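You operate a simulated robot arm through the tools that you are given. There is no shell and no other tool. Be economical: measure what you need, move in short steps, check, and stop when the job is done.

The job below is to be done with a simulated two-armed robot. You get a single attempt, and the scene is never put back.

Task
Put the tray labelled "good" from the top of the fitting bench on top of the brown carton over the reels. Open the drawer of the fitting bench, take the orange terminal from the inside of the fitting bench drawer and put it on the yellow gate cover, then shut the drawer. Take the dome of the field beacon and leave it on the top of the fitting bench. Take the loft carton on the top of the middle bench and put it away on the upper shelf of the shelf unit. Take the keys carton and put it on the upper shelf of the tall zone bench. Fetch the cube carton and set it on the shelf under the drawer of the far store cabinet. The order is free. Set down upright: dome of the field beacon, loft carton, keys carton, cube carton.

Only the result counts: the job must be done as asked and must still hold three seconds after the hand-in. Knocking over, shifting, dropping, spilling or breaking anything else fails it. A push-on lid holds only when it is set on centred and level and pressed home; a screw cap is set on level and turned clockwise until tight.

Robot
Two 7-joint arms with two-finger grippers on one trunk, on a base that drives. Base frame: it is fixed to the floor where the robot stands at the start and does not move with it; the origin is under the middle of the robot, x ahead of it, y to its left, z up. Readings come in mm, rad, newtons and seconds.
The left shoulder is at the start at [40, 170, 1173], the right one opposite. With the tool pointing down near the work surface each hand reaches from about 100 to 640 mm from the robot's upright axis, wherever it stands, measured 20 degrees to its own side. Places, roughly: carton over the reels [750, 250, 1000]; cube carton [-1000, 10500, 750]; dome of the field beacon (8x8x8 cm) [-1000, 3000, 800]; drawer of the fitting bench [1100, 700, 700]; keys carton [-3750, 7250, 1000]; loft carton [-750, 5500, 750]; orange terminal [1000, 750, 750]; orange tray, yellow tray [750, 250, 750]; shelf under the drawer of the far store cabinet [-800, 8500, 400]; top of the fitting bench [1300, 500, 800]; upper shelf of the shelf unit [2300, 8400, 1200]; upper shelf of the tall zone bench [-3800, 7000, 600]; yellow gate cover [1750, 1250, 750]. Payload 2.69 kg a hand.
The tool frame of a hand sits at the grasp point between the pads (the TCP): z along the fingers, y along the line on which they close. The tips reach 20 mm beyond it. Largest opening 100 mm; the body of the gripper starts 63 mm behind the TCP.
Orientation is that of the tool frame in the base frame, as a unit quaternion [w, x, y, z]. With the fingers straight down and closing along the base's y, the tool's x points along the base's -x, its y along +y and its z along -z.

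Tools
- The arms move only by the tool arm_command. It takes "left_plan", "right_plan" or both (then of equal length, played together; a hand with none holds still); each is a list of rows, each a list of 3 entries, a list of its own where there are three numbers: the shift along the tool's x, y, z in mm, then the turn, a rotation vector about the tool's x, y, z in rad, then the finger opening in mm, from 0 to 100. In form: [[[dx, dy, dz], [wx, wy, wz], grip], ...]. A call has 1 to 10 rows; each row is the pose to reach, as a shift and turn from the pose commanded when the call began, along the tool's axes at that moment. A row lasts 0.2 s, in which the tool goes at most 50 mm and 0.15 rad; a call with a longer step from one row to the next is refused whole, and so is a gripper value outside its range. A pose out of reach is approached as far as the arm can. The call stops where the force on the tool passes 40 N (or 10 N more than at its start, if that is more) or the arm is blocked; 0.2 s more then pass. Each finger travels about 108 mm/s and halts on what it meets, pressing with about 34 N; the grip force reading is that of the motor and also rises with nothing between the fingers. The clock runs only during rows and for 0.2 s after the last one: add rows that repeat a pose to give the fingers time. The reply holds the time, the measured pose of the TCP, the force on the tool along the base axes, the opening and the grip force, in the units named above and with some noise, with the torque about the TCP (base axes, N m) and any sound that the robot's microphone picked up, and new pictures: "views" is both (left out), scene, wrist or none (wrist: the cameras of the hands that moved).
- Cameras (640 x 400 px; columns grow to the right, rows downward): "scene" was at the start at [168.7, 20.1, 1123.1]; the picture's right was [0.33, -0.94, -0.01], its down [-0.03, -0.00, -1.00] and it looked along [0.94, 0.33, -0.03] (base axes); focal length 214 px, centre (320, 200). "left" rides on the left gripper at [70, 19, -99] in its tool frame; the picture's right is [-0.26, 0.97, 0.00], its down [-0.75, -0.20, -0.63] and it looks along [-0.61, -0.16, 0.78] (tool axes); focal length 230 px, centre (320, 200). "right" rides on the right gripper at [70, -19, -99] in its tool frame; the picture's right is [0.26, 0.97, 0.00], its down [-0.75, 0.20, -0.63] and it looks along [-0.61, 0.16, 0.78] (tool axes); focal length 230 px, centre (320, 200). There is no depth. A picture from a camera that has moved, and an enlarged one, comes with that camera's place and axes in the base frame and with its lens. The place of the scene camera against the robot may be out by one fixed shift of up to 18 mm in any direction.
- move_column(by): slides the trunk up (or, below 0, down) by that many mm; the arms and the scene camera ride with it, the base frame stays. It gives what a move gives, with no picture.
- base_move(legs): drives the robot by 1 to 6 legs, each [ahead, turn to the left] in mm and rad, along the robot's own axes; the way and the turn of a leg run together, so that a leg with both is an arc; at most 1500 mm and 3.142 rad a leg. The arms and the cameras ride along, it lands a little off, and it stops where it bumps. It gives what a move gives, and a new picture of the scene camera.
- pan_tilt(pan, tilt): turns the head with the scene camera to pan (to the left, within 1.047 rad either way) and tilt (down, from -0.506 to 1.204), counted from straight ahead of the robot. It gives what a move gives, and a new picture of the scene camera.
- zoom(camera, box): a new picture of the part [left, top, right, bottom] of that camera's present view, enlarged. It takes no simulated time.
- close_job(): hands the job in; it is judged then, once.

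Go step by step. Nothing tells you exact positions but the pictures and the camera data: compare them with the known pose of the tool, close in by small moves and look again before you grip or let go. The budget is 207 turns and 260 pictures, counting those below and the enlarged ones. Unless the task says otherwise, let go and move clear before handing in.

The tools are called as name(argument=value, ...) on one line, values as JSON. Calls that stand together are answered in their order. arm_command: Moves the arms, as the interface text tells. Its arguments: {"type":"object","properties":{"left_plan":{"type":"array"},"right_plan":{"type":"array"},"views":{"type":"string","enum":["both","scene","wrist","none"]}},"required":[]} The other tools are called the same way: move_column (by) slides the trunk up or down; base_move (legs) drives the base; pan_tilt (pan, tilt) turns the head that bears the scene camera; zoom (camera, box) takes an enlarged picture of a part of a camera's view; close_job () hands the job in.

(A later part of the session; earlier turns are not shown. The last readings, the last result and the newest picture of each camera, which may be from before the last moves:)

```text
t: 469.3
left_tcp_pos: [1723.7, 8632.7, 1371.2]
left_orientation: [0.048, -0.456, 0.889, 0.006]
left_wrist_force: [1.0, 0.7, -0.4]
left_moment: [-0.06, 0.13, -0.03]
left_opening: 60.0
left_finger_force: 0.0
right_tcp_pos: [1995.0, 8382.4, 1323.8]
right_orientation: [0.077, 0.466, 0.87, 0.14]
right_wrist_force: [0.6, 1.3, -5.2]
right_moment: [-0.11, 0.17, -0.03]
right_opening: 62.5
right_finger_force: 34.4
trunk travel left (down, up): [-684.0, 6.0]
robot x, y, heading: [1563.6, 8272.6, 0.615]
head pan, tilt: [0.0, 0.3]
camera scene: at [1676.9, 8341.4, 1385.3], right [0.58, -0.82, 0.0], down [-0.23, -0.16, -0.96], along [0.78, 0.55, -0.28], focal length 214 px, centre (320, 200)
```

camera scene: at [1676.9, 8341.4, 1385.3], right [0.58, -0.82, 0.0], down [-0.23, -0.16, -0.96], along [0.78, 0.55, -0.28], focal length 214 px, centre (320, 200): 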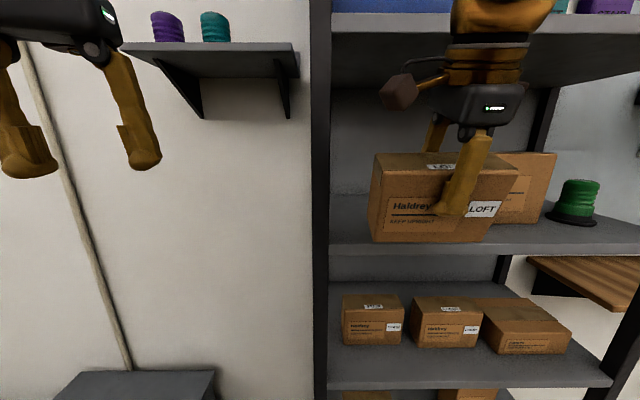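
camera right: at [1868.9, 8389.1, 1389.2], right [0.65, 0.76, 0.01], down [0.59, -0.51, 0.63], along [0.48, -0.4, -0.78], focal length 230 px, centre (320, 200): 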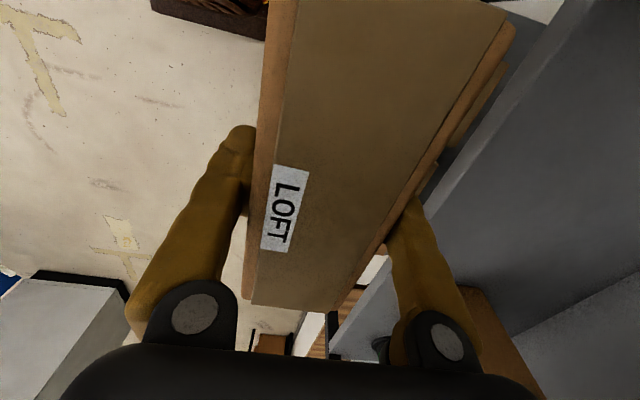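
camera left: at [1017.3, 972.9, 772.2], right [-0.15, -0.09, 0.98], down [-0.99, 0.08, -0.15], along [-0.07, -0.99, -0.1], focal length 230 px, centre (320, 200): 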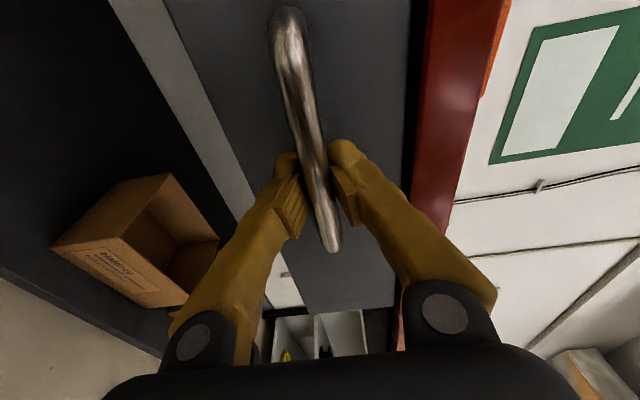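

Tilt is as intended. Advance the carton ~62 mm so its near-bottom edge is just inside the shelf front.

arm_command(right_plan=[[[0, 20, 6], [0, 0, 0], 30], [[0, 40, 12], [0, 0, 0], 30], [[0, 59, 18], [0, 0, 0], 30], [[0, 59, 18], [0, 0, 0], 30], [[0, 59, 18], [0, 0, 0], 30]])

```text
t: 470.5
left_tcp_pos: [1741.4, 8644.5, 1364.2]
left_orientation: [0.038, -0.455, 0.89, 0.005]
left_wrist_force: [0.2, -0.4, 0.3]
left_moment: [0.01, -0.01, 0.02]
left_opening: 59.9
left_finger_force: 0.1
right_tcp_pos: [2062.6, 8429.8, 1319.3]
right_orientation: [0.075, 0.466, 0.872, 0.132]
right_wrist_force: [0.0, -0.8, -4.4]
right_moment: [0.01, 0.03, 0.02]
right_opening: 62.5
right_finger_force: 33.8
trunk travel left (down, up): [-684.0, 6.0]
robot x, y, heading: [1566.2, 8267.6, 0.607]
head pan, tilt: [0.0, 0.3]
camera scene: at [1712.3, 8365.6, 1380.1], right [0.58, -0.82, 0.0], down [-0.26, -0.18, -0.95], along [0.78, 0.55, -0.31], focal length 214 px, centre (320, 200)
camera right: at [1983.6, 8460.6, 1407.7], right [0.62, 0.73, 0.29], down [0.42, -0.62, 0.66], along [0.66, -0.29, -0.69], focal length 230 px, centre (320, 200)
```

scene: 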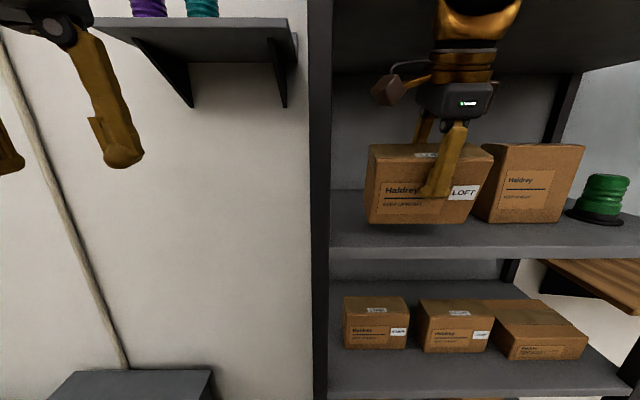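
right: 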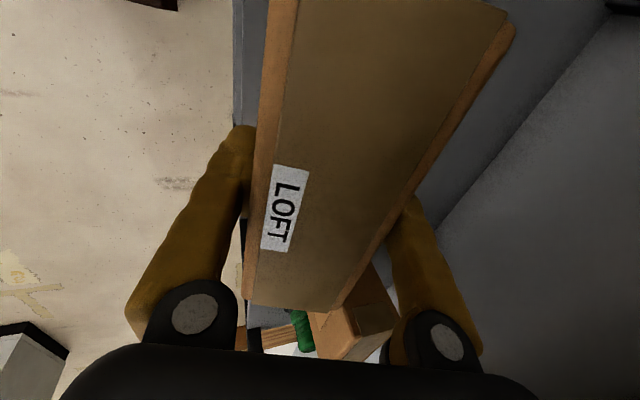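

Slightly too deep; back 12 mm and lower in small steps until the near-bottom edge touches.

arm_command(right_plan=[[[0, -14, 6], [0, 0, 0], 30], [[0, -17, 16], [0, 0, 0], 30], [[0, -19, 23], [0, 0, 0], 30], [[0, -20, 27], [0, 0, 0], 30], [[0, -21, 30], [0, 0, 0], 30], [[0, -22, 33], [0, 0, 0], 30], [[0, -22, 33], [0, 0, 0], 30]])

```text
t: 472.1
left_tcp_pos: [1738.7, 8644.0, 1365.0]
left_orientation: [0.041, -0.457, 0.889, 0.005]
left_wrist_force: [0.5, -0.1, 0.1]
left_moment: [-0.03, 0.0, -0.03]
left_opening: 59.7
left_finger_force: 0.1
right_tcp_pos: [2056.6, 8423.9, 1281.9]
right_orientation: [0.076, 0.466, 0.871, 0.137]
right_wrist_force: [7.7, -1.7, 40.0]
right_moment: [0.18, -0.17, 0.22]
right_opening: 63.3
right_finger_force: 33.9
trunk travel left (down, up): [-684.0, 6.0]
robot x, y, heading: [1567.1, 8268.4, 0.611]
head pan, tilt: [0.0, 0.3]
camera scene: at [1710.4, 8364.9, 1380.7], right [0.58, -0.82, 0.0], down [-0.25, -0.18, -0.95], along [0.78, 0.55, -0.31], focal length 214 px, centre (320, 200)
camera right: at [1975.6, 8454.9, 1370.2], right [0.62, 0.73, 0.3], down [0.41, -0.62, 0.66], along [0.67, -0.29, -0.68], focal length 230 px, centre (320, 200)
```

scene: 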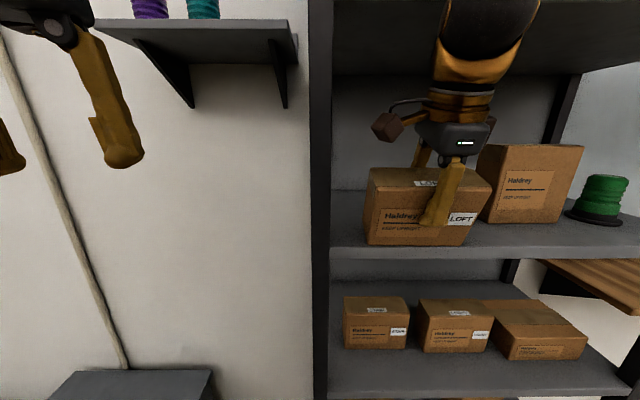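
right: 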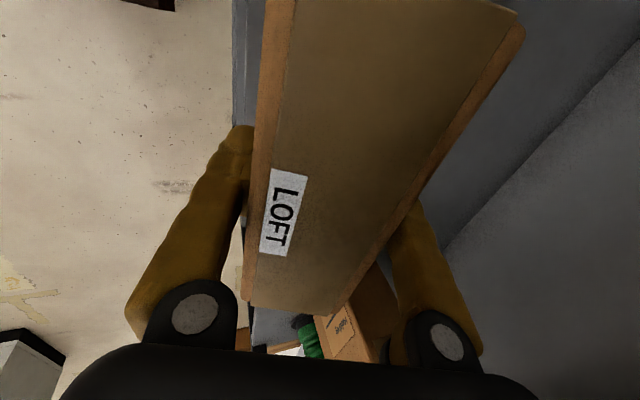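

Edge contact made. Now open, shift the hand forward so the carton can settle flat, then withdraw along the hand's axis.

arm_command(right_plan=[[[0, 0, -1], [0, 0, 0], 75], [[0, 0, -1], [0, 0, 0], 100], [[0, 6, 1], [0, 0, 0], 100], [[0, 14, 4], [0, 0, 0], 100], [[0, 23, 7], [0, 0, 0], 100], [[0, 23, 7], [0, 0, 0], 100]])

```text
t: 473.5
left_tcp_pos: [1740.9, 8645.0, 1363.8]
left_orientation: [0.039, -0.457, 0.889, 0.004]
left_wrist_force: [-0.1, 0.1, 0.3]
left_moment: [0.02, 0.07, -0.03]
left_opening: 60.2
left_finger_force: 0.0
right_tcp_pos: [2076.0, 8438.1, 1280.7]
right_orientation: [0.074, 0.466, 0.871, 0.133]
right_wrist_force: [0.0, 0.4, -0.8]
right_moment: [0.02, -0.03, -0.02]
right_opening: 99.9
right_finger_force: 0.1
trunk travel left (down, up): [-684.0, 6.0]
robot x, y, heading: [1564.8, 8267.6, 0.613]
head pan, tilt: [0.0, 0.3]
camera scene: at [1712.5, 8366.7, 1380.0], right [0.58, -0.82, 0.0], down [-0.26, -0.18, -0.95], along [0.78, 0.55, -0.31], focal length 214 px, centre (320, 200)
camera right: at [1994.9, 8469.4, 1369.5], right [0.62, 0.73, 0.29], down [0.42, -0.62, 0.66], along [0.66, -0.29, -0.69], focal length 230 px, centre (320, 200)
```

scene: 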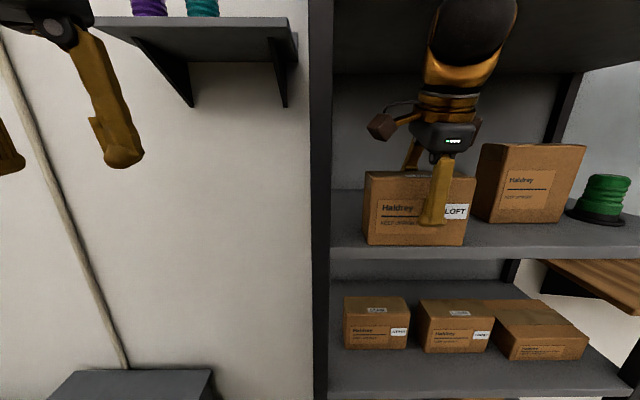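
right: 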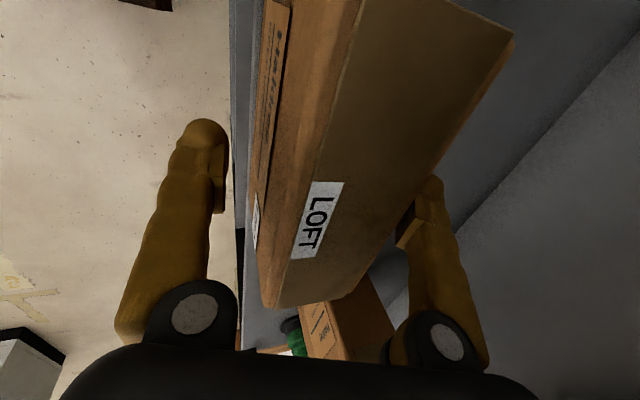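

The carton now stands upright on the shelf. Withdraw carefully up and back.

arm_command(right_plan=[[[0, 3, -9], [0, 0, 0], 100], [[0, 6, -18], [0, 0, 0], 100], [[0, 6, -32], [0, 0, 0], 100], [[0, 6, -46], [0, 0, 0], 100], [[0, 4, -62], [0, 0, 0], 100], [[0, -30, -80], [0, 0, 0], 100], [[0, -75, -95], [0, 0, 0], 100], [[0, -75, -95], [0, 0, 0], 100]], views="scene")

```text
t: 475.3
left_tcp_pos: [1743.2, 8645.1, 1363.1]
left_orientation: [0.038, -0.457, 0.889, 0.005]
left_wrist_force: [0.0, 0.4, -0.2]
left_moment: [0.04, 0.02, 0.0]
left_opening: 60.1
left_finger_force: 0.1
right_tcp_pos: [1994.7, 8384.6, 1345.6]
right_orientation: [0.073, 0.466, 0.872, 0.132]
right_wrist_force: [0.2, 0.6, -0.1]
right_moment: [0.01, -0.02, 0.0]
right_opening: 100.1
right_finger_force: 0.0
trunk travel left (down, up): [-684.0, 6.0]
robot x, y, heading: [1565.3, 8268.5, 0.615]
head pan, tilt: [0.0, 0.3]
camera scene: at [1713.8, 8367.7, 1379.8], right [0.58, -0.82, 0.0], down [-0.26, -0.18, -0.95], along [0.78, 0.55, -0.31], focal length 214 px, centre (320, 200)
```

scene: 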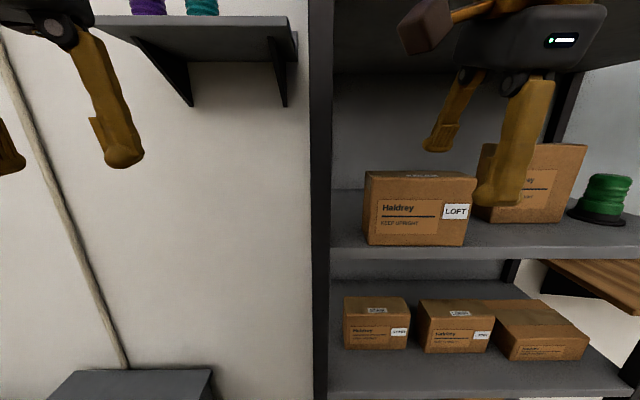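

Loft carton is on the upper shelf. Back away, lower the trunk, and restore the right hand's orientation.

base_move(legs=[[-400, 0]])

arm_command(right_plan=[[[0, 0, 0], [0.021, 0.022, -0.146], 80], [[0, 0, 0], [0.043, 0.044, -0.292], 60], [[0, 0, 0], [0.064, 0.066, -0.438], 60], [[0, 0, 0], [0.086, 0.088, -0.584], 60], [[0, 0, 0], [0.107, 0.11, -0.73], 60], [[0, 0, 0], [0.128, 0.133, -0.876], 60], [[0, 0, 0], [0.15, 0.155, -1.022], 60], [[0, 0, 0], [0.171, 0.177, -1.168], 60], [[0, 0, 0], [0.193, 0.199, -1.314], 60], [[0, 0, 0], [0.214, 0.221, -1.46], 60]], left_plan=[[[0, 0, 0], [0, 0.04, 0], 60], [[-20, 0, 0], [0, 0.08, 0], 60], [[-40, 0, 0], [0, 0.08, 0], 60], [[-60, 0, 0], [0, 0.08, 0], 60], [[-80, 0, 0], [0, 0.08, 0], 60], [[-80, 0, 0], [0, 0.08, 0], 60], [[-80, 0, 0], [0, 0.08, 0], 60], [[-80, 0, 0], [0, 0.08, 0], 60], [[-80, 0, 0], [0, 0.08, 0], 60], [[-80, 0, 0], [0, 0.08, 0], 60]], views="none")

move_column(by=-212)

base_move(legs=[[0, -1.565], [1500, 0], [1500, 0], [1500, 0]])

```text
t: 477.7
left_tcp_pos: [1424.0, 8422.3, 1364.2]
left_orientation: [0.038, -0.456, 0.889, 0.005]
left_wrist_force: [0.1, -0.6, 0.6]
left_moment: [-0.01, 0.02, 0.02]
left_opening: 60.0
left_finger_force: 0.0
right_tcp_pos: [1675.6, 8160.1, 1346.8]
right_orientation: [0.074, 0.467, 0.871, 0.133]
right_wrist_force: [0.3, -0.4, 0.6]
right_moment: [0.02, 0.01, -0.01]
right_opening: 99.9
right_finger_force: 0.1
trunk travel left (down, up): [-684.0, 6.0]
robot x, y, heading: [1249.7, 8044.3, 0.61]
head pan, tilt: [0.0, 0.3]
camera scene: at [1394.5, 8143.2, 1380.0], right [0.57, -0.82, 0.0], down [-0.26, -0.18, -0.95], along [0.78, 0.55, -0.31], focal length 214 px, centre (320, 200)
```

scene: 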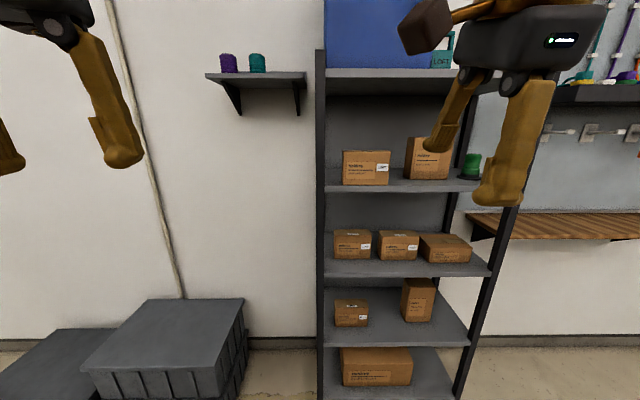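

```text
t: 479.9
left_tcp_pos: [1453.9, 8474.3, 1377.3]
left_orientation: [0.012, -0.456, 0.89, -0.012]
left_wrist_force: [0.3, -0.3, 0.1]
left_moment: [0.0, 0.01, 0.03]
left_opening: 60.0
left_finger_force: 0.1
right_tcp_pos: [1660.4, 8148.2, 1351.9]
right_orientation: [0.016, -0.243, 0.97, 0.012]
right_wrist_force: [-0.3, 0.6, 0.2]
right_moment: [0.02, 0.01, -0.01]
right_opening: 60.1
right_finger_force: 0.1
trunk travel left (down, up): [-684.0, 6.0]
robot x, y, heading: [1249.6, 8044.0, 0.616]
head pan, tilt: [0.0, 0.3]
```

```text
t: 482.2
left_tcp_pos: [1454.4, 8473.6, 1165.6]
left_orientation: [0.012, -0.456, 0.89, -0.012]
left_wrist_force: [0.1, -0.2, 0.0]
left_moment: [0.04, 0.0, 0.01]
left_opening: 60.1
left_finger_force: 0.0
right_tcp_pos: [1658.8, 8147.8, 1140.0]
right_orientation: [0.017, -0.242, 0.97, 0.013]
right_wrist_force: [0.3, -0.2, -0.4]
right_moment: [0.01, 0.0, 0.0]
right_opening: 60.0
right_finger_force: 0.2
trunk travel left (down, up): [-472.0, 218.0]
robot x, y, heading: [1245.5, 8045.2, 0.612]
head pan, tilt: [0.0, 0.3]
```

```text
t: 507.8
left_tcp_pos: [4283.6, 4130.4, 1164.5]
left_orientation: [-0.001, 0.308, 0.951, -0.017]
left_wrist_force: [0.7, 0.1, 0.4]
left_moment: [0.0, 0.0, -0.02]
left_opening: 60.0
left_finger_force: 0.0
right_tcp_pos: [3957.1, 3925.2, 1139.4]
right_orientation: [0.021, 0.515, 0.857, -0.002]
right_wrist_force: [1.3, -0.8, 0.5]
right_moment: [0.02, 0.0, 0.0]
right_opening: 59.9
right_finger_force: 0.1
trunk travel left (down, up): [-472.0, 218.0]
robot x, y, heading: [3856.5, 4335.9, -0.96]
head pan, tilt: [0.0, 0.3]
camera scene: at [3954.7, 4177.2, 1168.0], right [-0.82, -0.57, 0.0], down [-0.18, 0.26, -0.95], along [0.54, -0.78, -0.31], focal length 214 px, centre (320, 200)
```

scene: 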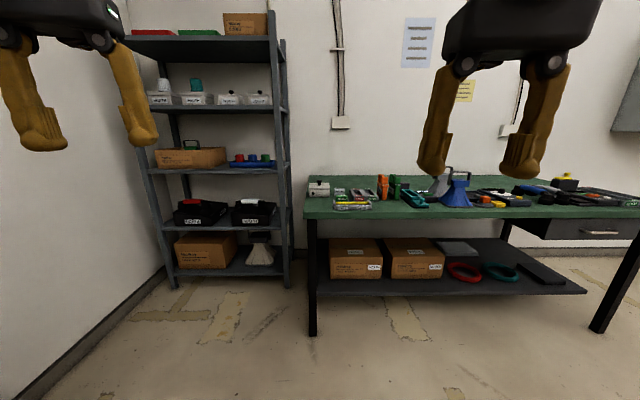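

On track. Continue back around to the left aisle.

base_move(legs=[[200, 0], [0, -1.565], [1500, 0], [1500, 0], [880, 0], [0, -1.571]])

```text
t: 535.7
left_tcp_pos: [275.2, 2318.6, 1170.5]
left_orientation: [-0.022, 0.936, -0.35, -0.005]
left_wrist_force: [0.0, 0.0, 0.1]
left_moment: [0.01, 0.02, 0.01]
left_opening: 60.0
left_finger_force: 0.0
right_tcp_pos: [618.3, 2495.7, 1146.2]
right_orientation: [-0.008, 0.834, -0.552, -0.029]
right_wrist_force: [-0.2, -0.1, -0.1]
right_moment: [-0.02, 0.01, -0.01]
right_opening: 60.1
right_finger_force: 0.1
trunk travel left (down, up): [-472.0, 218.0]
robot x, y, heading: [667.7, 2088.9, 2.094]
head pan, tilt: [0.0, 0.3]
camera scene: at [569.0, 2235.7, 1168.1], right [0.87, 0.5, 0.0], down [0.16, -0.27, -0.95], along [-0.48, 0.82, -0.31], focal length 214 px, centre (320, 200)
```

scene: 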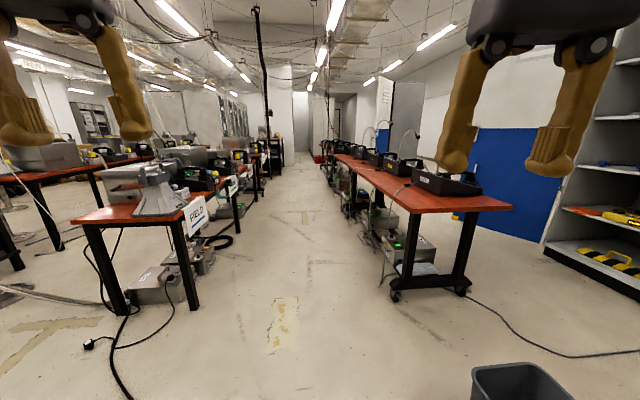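

Clear aisle. I'll bear slightly left of the loose part, then drive up to the tall zone bench.

base_move(legs=[[0, 0.25], [1000, 0], [0, -0.2], [1500, 0], [1500, 0], [1300, 0]])

```text
t: 563.0
left_tcp_pos: [-2806.1, 6663.5, 1177.1]
left_orientation: [-0.026, 0.944, -0.328, -0.011]
left_wrist_force: [0.1, 0.7, 0.0]
left_moment: [-0.02, -0.01, 0.04]
left_opening: 59.9
left_finger_force: 0.1
right_tcp_pos: [-2472.1, 6857.2, 1151.5]
right_orientation: [-0.011, 0.845, -0.533, -0.036]
right_wrist_force: [0.7, -0.5, 0.9]
right_moment: [-0.05, -0.02, -0.02]
right_opening: 60.0
right_finger_force: 0.0
trunk travel left (down, up): [-472.0, 218.0]
robot x, y, heading: [-2411.1, 6467.0, 2.137]
head pan, tilt: [0.0, 0.3]
camera scene: at [-2519.3, 6610.8, 1168.0], right [0.84, 0.54, 0.0], down [0.17, -0.26, -0.95], along [-0.51, 0.8, -0.31], focal length 214 px, centre (320, 200)
```

scene: 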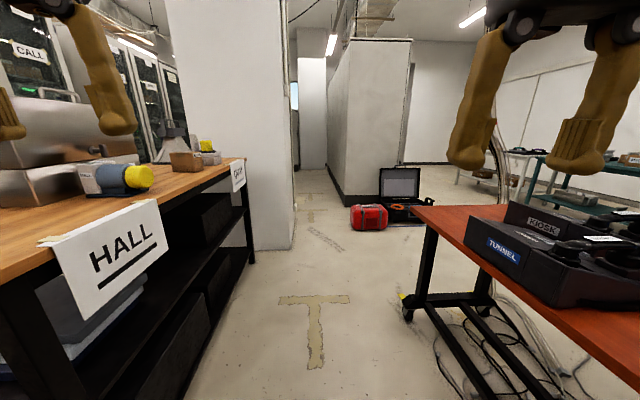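

Driving up to stand in front of the keys carton and turning to face the bench.

base_move(legs=[[0, 0.05], [1270, 0], [0, 1.57]])

pan_tilt(pan=-0.15, tilt=0.6)

```text
t: 563.9
left_tcp_pos: [-2772.6, 6597.3, 1155.6]
left_orientation: [-0.007, 0.949, -0.315, 0.026]
left_wrist_force: [0.7, 0.0, 0.5]
left_moment: [0.0, -0.02, 0.02]
left_opening: 59.8
left_finger_force: 0.1
right_tcp_pos: [-2449.4, 6797.8, 1135.2]
right_orientation: [0.009, 0.856, -0.516, -0.006]
right_wrist_force: [-0.8, -0.8, 0.1]
right_moment: [0.0, -0.03, 0.01]
right_opening: 60.2
right_finger_force: 0.1
trunk travel left (down, up): [-472.0, 218.0]
robot x, y, heading: [-2413.4, 6466.7, 2.178]
head pan, tilt: [0.0, 0.3]
stopped in leg 1: the robot was blocked; the commanded pose is now the measured one
camera scene: at [-2524.6, 6605.8, 1168.1], right [0.82, 0.57, 0.0], down [0.18, -0.26, -0.95], along [-0.54, 0.78, -0.31], focal length 214 px, centre (320, 200)
```

scene: 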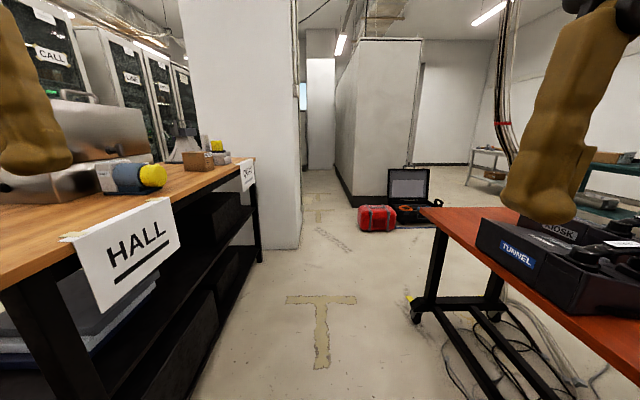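

```text
t: 564.7
left_tcp_pos: [-2773.4, 6596.7, 1155.3]
left_orientation: [-0.007, 0.949, -0.315, 0.026]
left_wrist_force: [0.0, -0.1, 0.3]
left_moment: [0.02, 0.03, 0.04]
left_opening: 59.9
left_finger_force: 0.1
right_tcp_pos: [-2449.5, 6798.8, 1135.8]
right_orientation: [0.008, 0.857, -0.516, -0.007]
right_wrist_force: [-0.1, 0.4, -0.2]
right_moment: [0.02, 0.02, 0.03]
right_opening: 60.1
right_finger_force: 0.0
trunk travel left (down, up): [-472.0, 218.0]
robot x, y, heading: [-2416.1, 6467.4, 2.179]
head pan, tilt: [-0.15, 0.6]
camera scene: at [-2509.9, 6608.9, 1140.7], right [0.9, 0.44, 0.0], down [0.26, -0.52, -0.82], along [-0.36, 0.73, -0.58], focal length 214 px, centre (320, 200)
```

scene: 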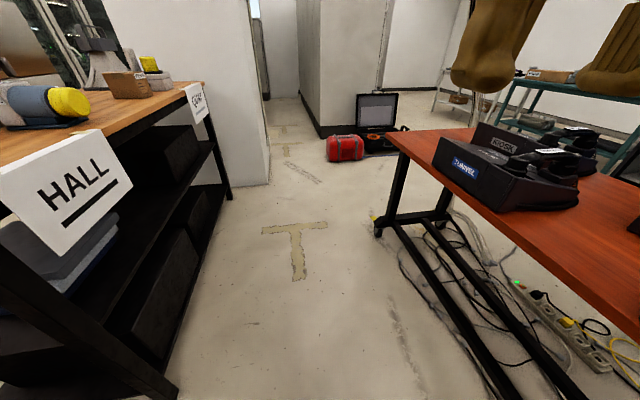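

Extend both hands forward again, then drive.

arm_command(right_plan=[[[-45, 0, 0], [0, 0, 0], 60], [[-90, 0, 0], [0, 0, 0], 60], [[-150, 0, 0], [0, 0, 0], 60]], views="none")

arm_command(right_plan=[[[-40, 0, 0], [0, 0, 0], 60], [[-80, 0, 0], [0, 0, 0], 60], [[-120, 0, 0], [0, 0, 0], 60], [[-150, 0, 0], [0, 0, 0], 60], [[-150, 0, 0], [0, 0, 0], 60]], left_plan=[[[-35, -10, 0], [-0.01, -0.015, 0.1], 60], [[-70, -20, 0], [-0.02, -0.03, 0.2], 60], [[-105, -35, 0], [-0.03, -0.045, 0.3], 60], [[-140, -45, 0], [-0.03, -0.045, 0.3], 60], [[-140, -45, 0], [-0.03, -0.045, 0.3], 60]], views="none")

base_move(legs=[[1270, 0.02], [0, 1.57]])

```text
refused: row 3 steps farther than a row can; nothing moved
```

```text
t: 565.9
left_tcp_pos: [-2861.0, 6723.4, 1180.3]
left_orientation: [-0.02, 0.891, -0.452, -0.033]
left_wrist_force: [0.9, -0.5, -0.1]
left_moment: [0.02, 0.02, 0.01]
left_opening: 60.0
left_finger_force: 0.0
right_tcp_pos: [-2522.1, 6938.0, 1164.8]
right_orientation: [-0.004, 0.856, -0.516, -0.037]
right_wrist_force: [0.1, -0.7, 0.1]
right_moment: [0.02, 0.01, -0.01]
right_opening: 59.9
right_finger_force: 0.0
trunk travel left (down, up): [-472.0, 218.0]
robot x, y, heading: [-2416.3, 6466.8, 2.171]
head pan, tilt: [-0.15, 0.6]
```

```text
t: 572.5
left_tcp_pos: [-3632.3, 7662.3, 1193.4]
left_orientation: [-0.027, 0.911, -0.408, -0.045]
left_wrist_force: [0.3, -0.8, 0.1]
left_moment: [0.05, 0.05, 0.04]
left_opening: 60.1
left_finger_force: 0.1
right_tcp_pos: [-3316.4, 7909.1, 1177.9]
right_orientation: [-0.006, 0.88, -0.473, -0.05]
right_wrist_force: [0.8, 0.7, -0.3]
right_moment: [0.06, 0.04, -0.02]
right_opening: 60.0
right_finger_force: 0.0
trunk travel left (down, up): [-472.0, 218.0]
robot x, y, heading: [-3189.3, 7476.4, 2.272]
head pan, tilt: [-0.15, 0.6]
stopped in leg 2: the robot was blocked; the commanded pose is now the measured one
camera scene: at [-3296.1, 7612.3, 1141.1], right [0.85, 0.52, 0.0], down [0.3, -0.49, -0.82], along [-0.43, 0.7, -0.58], focal length 214 px, centre (320, 200)
```

scene: 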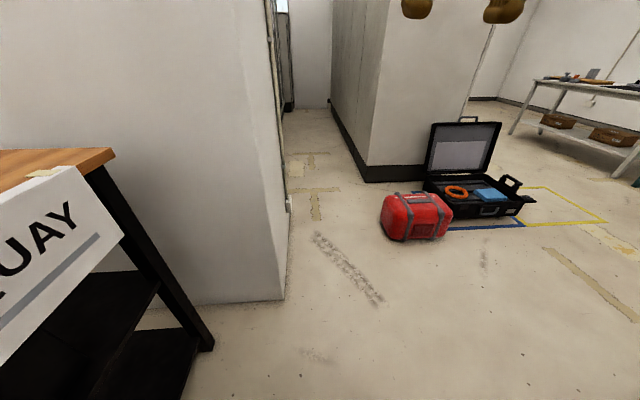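

Transient stop again; retry the turn.

base_move(legs=[[0, 1.49]])

```text
t: 576.8
left_tcp_pos: [-3390.5, 7041.6, 1190.8]
left_orientation: [0.011, 0.94, 0.337, -0.049]
left_wrist_force: [0.3, -0.1, 0.0]
left_moment: [0.01, 0.0, 0.04]
left_opening: 59.8
left_finger_force: 0.0
right_tcp_pos: [-3624.0, 7366.4, 1174.9]
right_orientation: [0.03, 0.962, 0.268, -0.04]
right_wrist_force: [-0.5, 0.7, 0.0]
right_moment: [0.01, -0.01, 0.02]
right_opening: 60.1
right_finger_force: 0.0
trunk travel left (down, up): [-472.0, 218.0]
robot x, y, heading: [-3192.2, 7482.4, -2.487]
head pan, tilt: [-0.15, 0.6]
camera scene: at [-3346.7, 7379.3, 1140.7], right [-0.49, 0.87, 0.0], down [0.5, 0.28, -0.82], along [-0.71, -0.4, -0.58], focal length 214 px, centre (320, 200)
```

scene: 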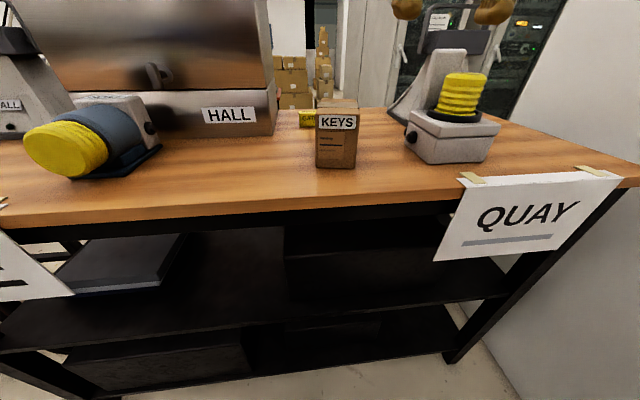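

The KEYS carton is in front of me. Zoom into the shelves underneath.

zoom(camera="scene", box=[0, 190, 520, 400])

zoom(camera="scene", box=[280, 70, 420, 180])

```text
1.23 times, centred on (260, 295) of scene
camera zoom: at [-3346.7, 7379.3, 1140.7], right [-0.49, 0.87, 0.0], down [0.5, 0.28, -0.82], along [-0.71, -0.4, -0.58], focal length 264 px, centre (394, 83)
```

zoom: 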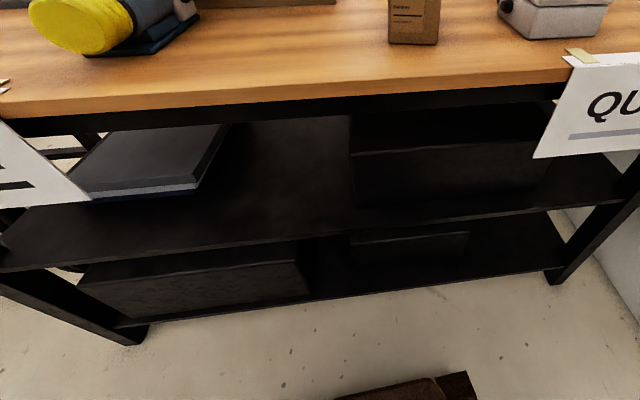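

```text
3.64 times, centred on (350, 125) of scene
camera zoom: at [-3346.7, 7379.3, 1140.7], right [-0.49, 0.87, 0.0], down [0.5, 0.28, -0.82], along [-0.71, -0.4, -0.58], focal length 780 px, centre (211, 473)
```

zoom: 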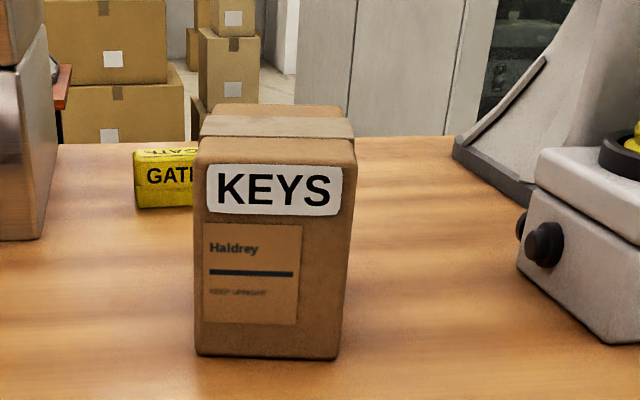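

The KEYS carton is a small upright box; the upper shelf has a free gap left of centre. I'll pitch the right hand ~60° forward so the same grasp works for the shelf, and drive closer.

arm_command(right_plan=[[[-16, 0, 0], [0.005, -0.136, 0], 100], [[-32, 0, 0], [0.01, -0.272, 0], 100], [[-48, 0, 0], [0.015, -0.408, 0], 100], [[-64, 0, 0], [0.02, -0.544, 0], 100], [[-80, 0, 0], [0.025, -0.68, 0], 100], [[-96, 0, 0], [0.03, -0.816, 0], 100], [[-112, 0, 0], [0.036, -0.954, 0], 100], [[-112, 0, 0], [0.036, -0.954, 0], 100]], views="none")

base_move(legs=[[60, -0.03]])

zoom(camera="right", box=[0, 0, 640, 400])

```text
t: 578.5
left_tcp_pos: [-3375.5, 7052.9, 1198.8]
left_orientation: [0.014, 0.94, 0.336, -0.055]
left_wrist_force: [-0.5, 0.3, 1.2]
left_moment: [-0.02, 0.01, 0.02]
left_opening: 60.1
left_finger_force: 0.1
right_tcp_pos: [-3705.6, 7319.2, 1194.1]
right_orientation: [0.136, 0.832, 0.224, -0.488]
right_wrist_force: [0.2, 0.3, 0.0]
right_moment: [-0.05, 0.0, -0.01]
right_opening: 100.0
right_finger_force: 0.2
trunk travel left (down, up): [-472.0, 218.0]
robot x, y, heading: [-3189.8, 7487.1, -2.481]
head pan, tilt: [-0.15, 0.6]
```

```text
t: 579.5
left_tcp_pos: [-3429.5, 7028.6, 1201.9]
left_orientation: [0.015, 0.945, 0.322, -0.062]
left_wrist_force: [-0.2, -0.4, 1.0]
left_moment: [0.02, -0.04, 0.0]
left_opening: 60.1
left_finger_force: 0.0
right_tcp_pos: [-3751.3, 7305.6, 1199.9]
right_orientation: [0.129, 0.834, 0.208, -0.494]
right_wrist_force: [-0.1, 0.6, -0.6]
right_moment: [-0.03, 0.01, 0.01]
right_opening: 100.3
right_finger_force: 0.1
trunk travel left (down, up): [-472.0, 218.0]
robot x, y, heading: [-3238.2, 7448.4, -2.513]
head pan, tilt: [-0.15, 0.6]
camera scene: at [-3381.3, 7360.2, 1143.8], right [-0.46, 0.89, 0.0], down [0.5, 0.26, -0.83], along [-0.73, -0.38, -0.56], focal length 214 px, centre (320, 200)
```

scene: 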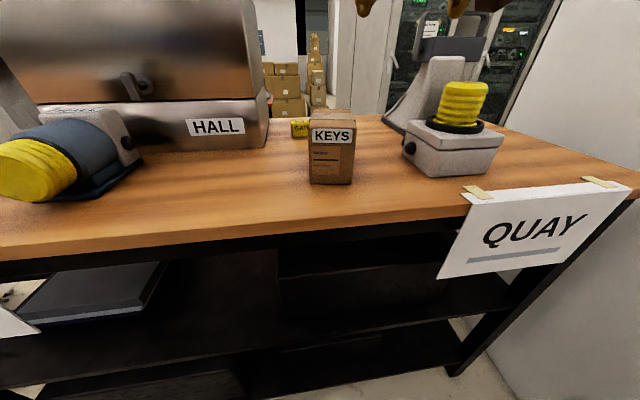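

```text
1.00 times, centred on (320, 200) of right (not enlarged: the box is as wide or as high as the picture)
camera zoom: at [-3654.5, 7379.4, 1184.9], right [0.57, -0.79, -0.22], down [0.26, -0.08, 0.96], along [-0.78, -0.6, 0.16], focal length 230 px, centre (320, 200)
```

zoom: 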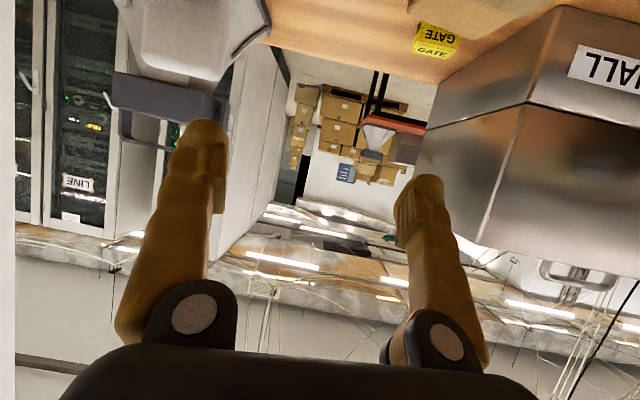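

The pitched hand is above the scene view. I'll lower it in front of the box so both show in the scene camera.

arm_command(right_plan=[[[36, 18, 13], [0, 0, 0], 100], [[72, 36, 26], [0, 0, 0], 100], [[108, 54, 39], [0, 0, 0], 100], [[144, 72, 52], [0, 0, 0], 100], [[181, 91, 65], [0, 0, 0], 100], [[181, 91, 65], [0, 0, 0], 100], [[181, 91, 65], [0, 0, 0], 100]])

```text
t: 580.7
left_tcp_pos: [-3411.1, 7041.5, 1205.7]
left_orientation: [0.016, 0.945, 0.321, -0.067]
left_wrist_force: [0.3, 0.9, 0.3]
left_moment: [-0.02, 0.05, 0.02]
left_opening: 60.1
left_finger_force: 0.0
right_tcp_pos: [-3701.6, 7258.7, 1074.9]
right_orientation: [0.156, 0.83, 0.151, -0.514]
right_wrist_force: [-0.1, 0.2, -0.3]
right_moment: [0.0, 0.01, 0.01]
right_opening: 100.1
right_finger_force: 0.0
trunk travel left (down, up): [-472.0, 218.0]
robot x, y, heading: [-3242.2, 7451.2, -2.517]
head pan, tilt: [-0.15, 0.6]
stopped in row 5 (right hand): the force on the tool passed its limit at 70 N (the readings are from after the stop); the commanded pose is now the measured one
camera scene: at [-3393.0, 7351.0, 1141.7], right [-0.46, 0.89, 0.0], down [0.51, 0.27, -0.82], along [-0.73, -0.38, -0.57], focal length 214 px, centre (320, 200)
camera right: at [-3600.1, 7323.1, 1051.8], right [0.51, -0.85, -0.13], down [0.27, 0.01, 0.96], along [-0.82, -0.52, 0.24], focal length 230 px, centre (320, 200)
```

scene: 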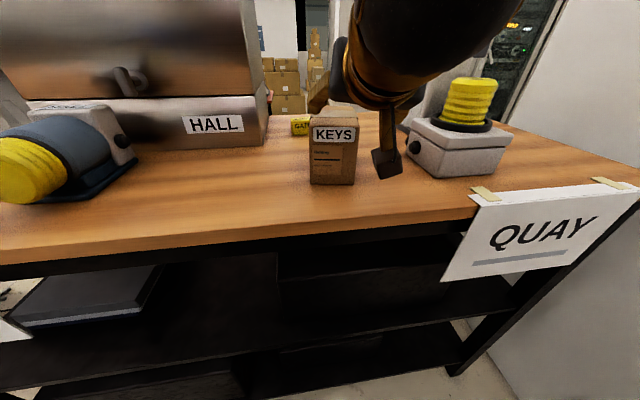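
right: 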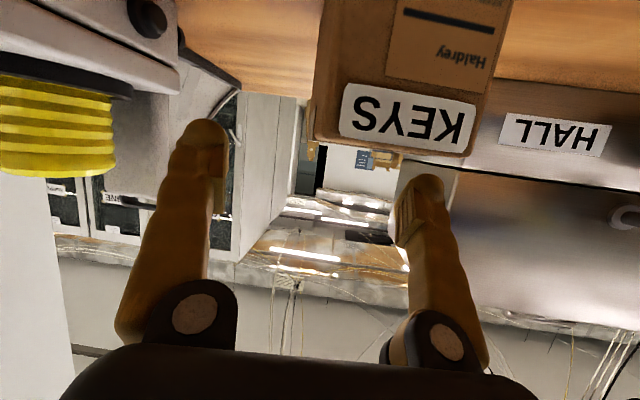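

A finger touched the box corner (it didn't move). I now estimate the box front centre at (-3703,7212), bench z≈943, width ≈83. Back off, shift left 42 mm, lower, and fix the roll.

arm_command(right_plan=[[[15, 0, -35], [0, 0, -0.03], 100], [[35, 10, -70], [0, 0, -0.06], 100], [[60, 25, -60], [0, 0, -0.116], 100], [[97, 42, -43], [0, 0, -0.116], 100], [[97, 42, -43], [0, 0, -0.116], 100], [[97, 42, -43], [0, 0, -0.116], 100]])

```text
t: 582.3
left_tcp_pos: [-3396.8, 7051.9, 1187.3]
left_orientation: [0.008, 0.946, 0.323, -0.038]
left_wrist_force: [1.0, 0.1, -0.1]
left_moment: [-0.02, 0.04, -0.03]
left_opening: 60.0
left_finger_force: 0.1
right_tcp_pos: [-3622.0, 7265.9, 1021.5]
right_orientation: [0.123, 0.833, 0.146, -0.518]
right_wrist_force: [0.3, -0.3, 0.1]
right_moment: [0.05, 0.0, 0.0]
right_opening: 100.0
right_finger_force: 0.1
trunk travel left (down, up): [-472.0, 218.0]
robot x, y, heading: [-3239.2, 7449.7, -2.514]
head pan, tilt: [-0.15, 0.6]
stopped in row 6 (right hand): the arm was blocked; the commanded pose is now the measured one
camera scene: at [-3397.3, 7348.2, 1140.9], right [-0.46, 0.89, 0.0], down [0.51, 0.27, -0.82], along [-0.73, -0.37, -0.58], focal length 214 px, centre (320, 200)
camera right: at [-3518.4, 7326.0, 1000.5], right [0.47, -0.87, -0.18], down [0.28, -0.05, 0.96], along [-0.84, -0.5, 0.22], focal length 230 px, centre (320, 200)
```

scene: 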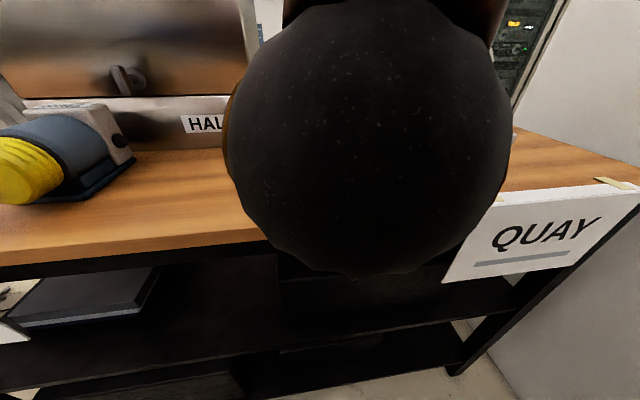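
right: 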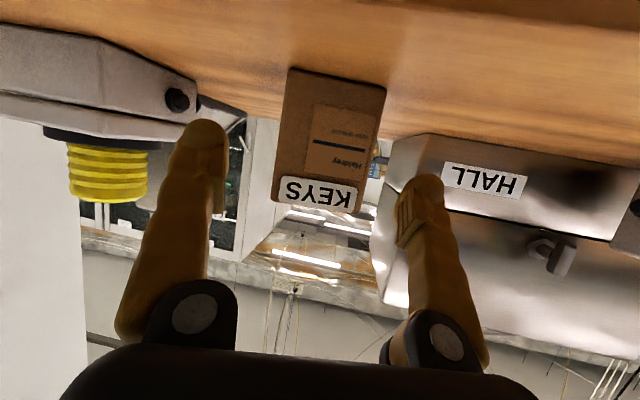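

The wrist view gives the box: 80 mm wide, front centre (-3696,7225), z 943-1050, facing heading -2.61. Align yaw/roll and slide the fingers around it.

arm_command(right_plan=[[[0, 0, 0], [-0.06, 0.003, -0.058], 100], [[0, 0, 0], [-0.117, 0.007, -0.116], 100], [[-6, 3, 28], [-0.117, 0.007, -0.116], 100], [[-11, 5, 50], [-0.117, 0.007, -0.116], 100], [[-11, 5, 50], [-0.117, 0.007, -0.116], 100], [[-11, 5, 50], [-0.117, 0.007, -0.116], 100]], views="wrist")

```text
t: 583.7
left_tcp_pos: [-3398.7, 7050.2, 1187.5]
left_orientation: [0.007, 0.946, 0.322, -0.039]
left_wrist_force: [-0.1, -0.2, -1.0]
left_moment: [0.01, -0.01, 0.01]
left_opening: 60.0
left_finger_force: 0.0
right_tcp_pos: [-3664.9, 7236.3, 1013.3]
right_orientation: [0.146, 0.812, 0.232, -0.515]
right_wrist_force: [-0.5, -0.7, 0.0]
right_moment: [0.0, 0.03, -0.01]
right_opening: 100.0
right_finger_force: 0.0
trunk travel left (down, up): [-472.0, 218.0]
robot x, y, heading: [-3242.9, 7451.4, -2.516]
head pan, tilt: [-0.15, 0.6]
camera right: at [-3574.3, 7313.2, 992.3], right [0.6, -0.76, -0.24], down [0.32, -0.04, 0.95], along [-0.73, -0.65, 0.22], focal length 230 px, centre (320, 200)
```

right: 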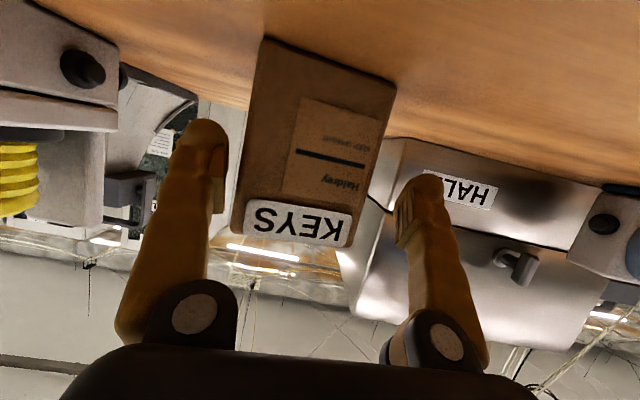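

Aligned. Slide in the last 60 mm and close.

arm_command(right_plan=[[[-4, 0, 20], [0, 0, 0], 100], [[-8, -1, 42], [0, 0, 0], 100], [[-12, -1, 62], [0, 0, 0], 100], [[-12, -1, 62], [0, 0, 0], 100], [[-12, -1, 62], [0, 0, 0], 70], [[-12, -1, 62], [0, 0, 0], 50], [[-12, -1, 62], [0, 0, 0], 50]], views="wrist")

```text
t: 585.3
left_tcp_pos: [-3398.8, 7050.0, 1188.0]
left_orientation: [0.008, 0.946, 0.322, -0.039]
left_wrist_force: [0.0, 0.0, -1.2]
left_moment: [0.0, 0.01, -0.02]
left_opening: 60.1
left_finger_force: 0.0
right_tcp_pos: [-3715.2, 7203.0, 998.6]
right_orientation: [0.146, 0.811, 0.232, -0.516]
right_wrist_force: [0.3, 1.8, 3.3]
right_moment: [0.22, 0.24, -0.15]
right_opening: 88.7
right_finger_force: 34.2
trunk travel left (down, up): [-472.0, 218.0]
robot x, y, heading: [-3241.9, 7450.4, -2.515]
head pan, tilt: [-0.15, 0.6]
camera right: at [-3624.7, 7281.8, 977.1], right [0.6, -0.76, -0.24], down [0.32, -0.04, 0.95], along [-0.73, -0.65, 0.22], focal length 230 px, centre (320, 200)
```

right: 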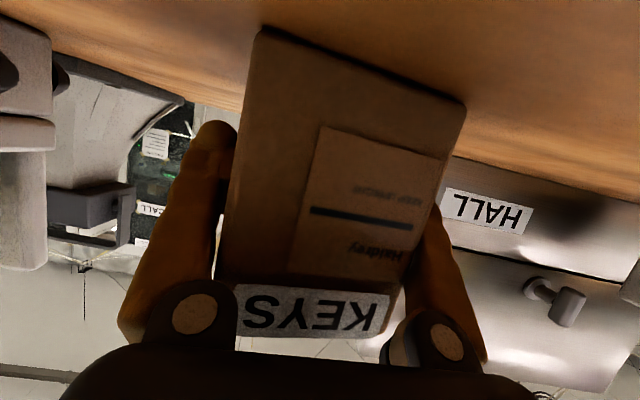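

Gripped (89 mm). Lift it, then shift the robot left toward the free gap and back off.

arm_command(right_plan=[[[-20, 0, -9], [0, 0, 0], 50], [[-55, 0, -26], [0, 0, 0], 50], [[-95, 0, -45], [0, 0, 0], 50], [[-130, 0, -61], [0, 0, 0], 50], [[-130, 0, -61], [0, 0, 0], 50]], views="none")

base_move(legs=[[-318, 0], [0, 0.785], [379, 0], [0, -0.785], [-200, 0]])

```text
t: 586.5
left_tcp_pos: [-3400.5, 7049.2, 1186.6]
left_orientation: [0.008, 0.946, 0.321, -0.038]
left_wrist_force: [-0.2, -0.4, -0.4]
left_moment: [0.01, 0.0, 0.0]
left_opening: 59.9
left_finger_force: 0.1
right_tcp_pos: [-3717.6, 7200.4, 1140.5]
right_orientation: [0.146, 0.812, 0.233, -0.515]
right_wrist_force: [-0.8, -0.6, -3.6]
right_moment: [0.0, -0.03, -0.02]
right_opening: 86.6
right_finger_force: 34.6
trunk travel left (down, up): [-472.0, 218.0]
robot x, y, heading: [-3239.0, 7449.1, -2.516]
head pan, tilt: [-0.15, 0.6]
```

```text
t: 589.0
left_tcp_pos: [-3090.5, 7256.3, 1169.3]
left_orientation: [-0.004, 0.94, 0.341, -0.007]
left_wrist_force: [1.1, 0.2, 1.1]
left_moment: [0.05, 0.09, -0.03]
left_opening: 59.9
left_finger_force: 0.0
right_tcp_pos: [-3419.6, 7390.3, 1159.6]
right_orientation: [0.16, 0.797, 0.249, -0.527]
right_wrist_force: [1.1, 0.7, -1.9]
right_moment: [0.0, -0.02, -0.05]
right_opening: 85.4
right_finger_force: 33.6
trunk travel left (down, up): [-472.0, 218.0]
robot x, y, heading: [-2988.9, 7636.1, -2.477]
head pan, tilt: [-0.15, 0.6]
stopped in leg 2: the robot was blocked; the commanded pose is now the measured one
camera scene: at [-3136.8, 7525.9, 1141.3], right [-0.49, 0.87, 0.01], down [0.5, 0.29, -0.82], along [-0.71, -0.4, -0.58], focal length 214 px, centre (320, 200)
```

scene: 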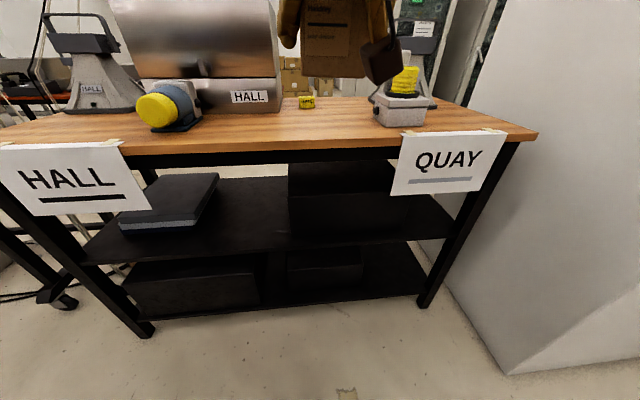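

Good view: the gap on the upper shelf is between the blue-grey tray and the dark box. Extend the left hand and make the sideways shift.

arm_command(left_plan=[[[-40, 0, 0], [0, 0, 0], 60], [[-80, 0, 0], [0, 0, 0], 60], [[-120, 0, 0], [0, 0, 0], 60], [[-120, 0, 0], [0, 0, 0], 60]], views="none")

base_move(legs=[[0, 0.742], [389, 0], [0, -0.785], [-120, 0]])

```text
t: 590.0
left_tcp_pos: [-3192.2, 7175.8, 1203.1]
left_orientation: [0.01, 0.939, 0.34, -0.041]
left_wrist_force: [0.3, -0.5, 0.6]
left_moment: [0.01, -0.01, -0.04]
left_opening: 60.0
left_finger_force: 0.1
right_tcp_pos: [-3424.4, 7390.0, 1158.2]
right_orientation: [0.16, 0.797, 0.247, -0.527]
right_wrist_force: [1.3, 1.1, -3.2]
right_moment: [-0.01, -0.05, 0.01]
right_opening: 85.6
right_finger_force: 33.8
trunk travel left (down, up): [-472.0, 218.0]
robot x, y, heading: [-2990.9, 7635.0, -2.482]
head pan, tilt: [-0.15, 0.6]
```

```text
t: 597.5
left_tcp_pos: [-3168.4, 6860.0, 1201.8]
left_orientation: [0.008, 0.943, 0.33, -0.041]
left_wrist_force: [0.1, 0.4, 0.2]
left_moment: [0.0, 0.02, 0.01]
left_opening: 60.1
left_finger_force: 0.0
right_tcp_pos: [-3396.6, 7078.4, 1157.1]
right_orientation: [0.154, 0.8, 0.239, -0.528]
right_wrist_force: [0.3, -0.3, -2.2]
right_moment: [0.05, -0.03, -0.04]
right_opening: 84.4
right_finger_force: 34.1
trunk travel left (down, up): [-472.0, 218.0]
robot x, y, heading: [-2949.5, 7313.2, -2.501]
head pan, tilt: [-0.15, 0.6]
camera scene: at [-3106.9, 7207.4, 1140.6], right [-0.47, 0.88, 0.0], down [0.51, 0.27, -0.82], along [-0.72, -0.38, -0.58], focal length 214 px, centre (320, 200)
```

scene: 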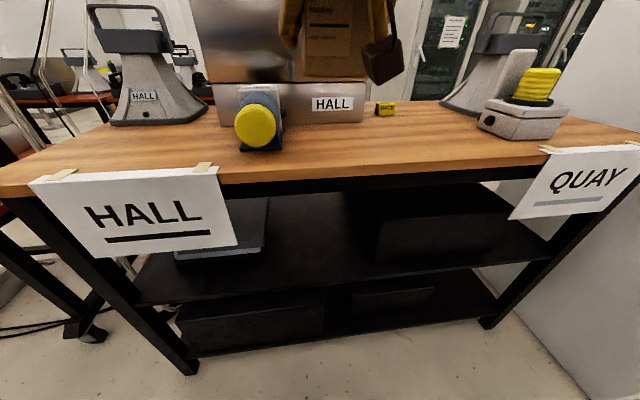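

Aligned with the gap (lateral error <10 mm). Lower the trunk, then take a look at shelf level.

move_column(by=-460)

pan_tilt(pan=-0.15, tilt=0.2)

```text
refused: -460 is not a number from -400 to 400
```

```text
t: 598.3
left_tcp_pos: [-3154.9, 6871.6, 1207.9]
left_orientation: [0.01, 0.943, 0.331, -0.047]
left_wrist_force: [-1.0, 0.4, 0.8]
left_moment: [0.04, -0.04, -0.03]
left_opening: 60.1
left_finger_force: 0.1
right_tcp_pos: [-3384.2, 7089.7, 1165.6]
right_orientation: [0.156, 0.796, 0.238, -0.533]
right_wrist_force: [-0.5, -0.9, -3.0]
right_moment: [0.09, -0.06, -0.01]
right_opening: 84.1
right_finger_force: 34.1
trunk travel left (down, up): [-472.0, 218.0]
robot x, y, heading: [-2954.5, 7313.9, -2.503]
head pan, tilt: [-0.15, 0.201]
camera scene: at [-3113.5, 7205.0, 1177.0], right [-0.47, 0.88, 0.0], down [0.19, 0.11, -0.98], along [-0.86, -0.46, -0.22], focal length 214 px, centre (320, 200)
```

scene: 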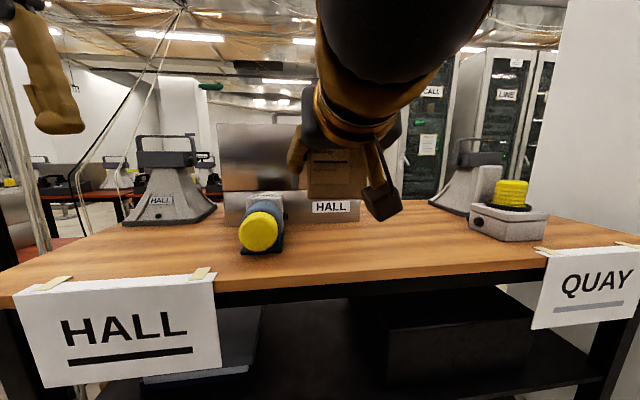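

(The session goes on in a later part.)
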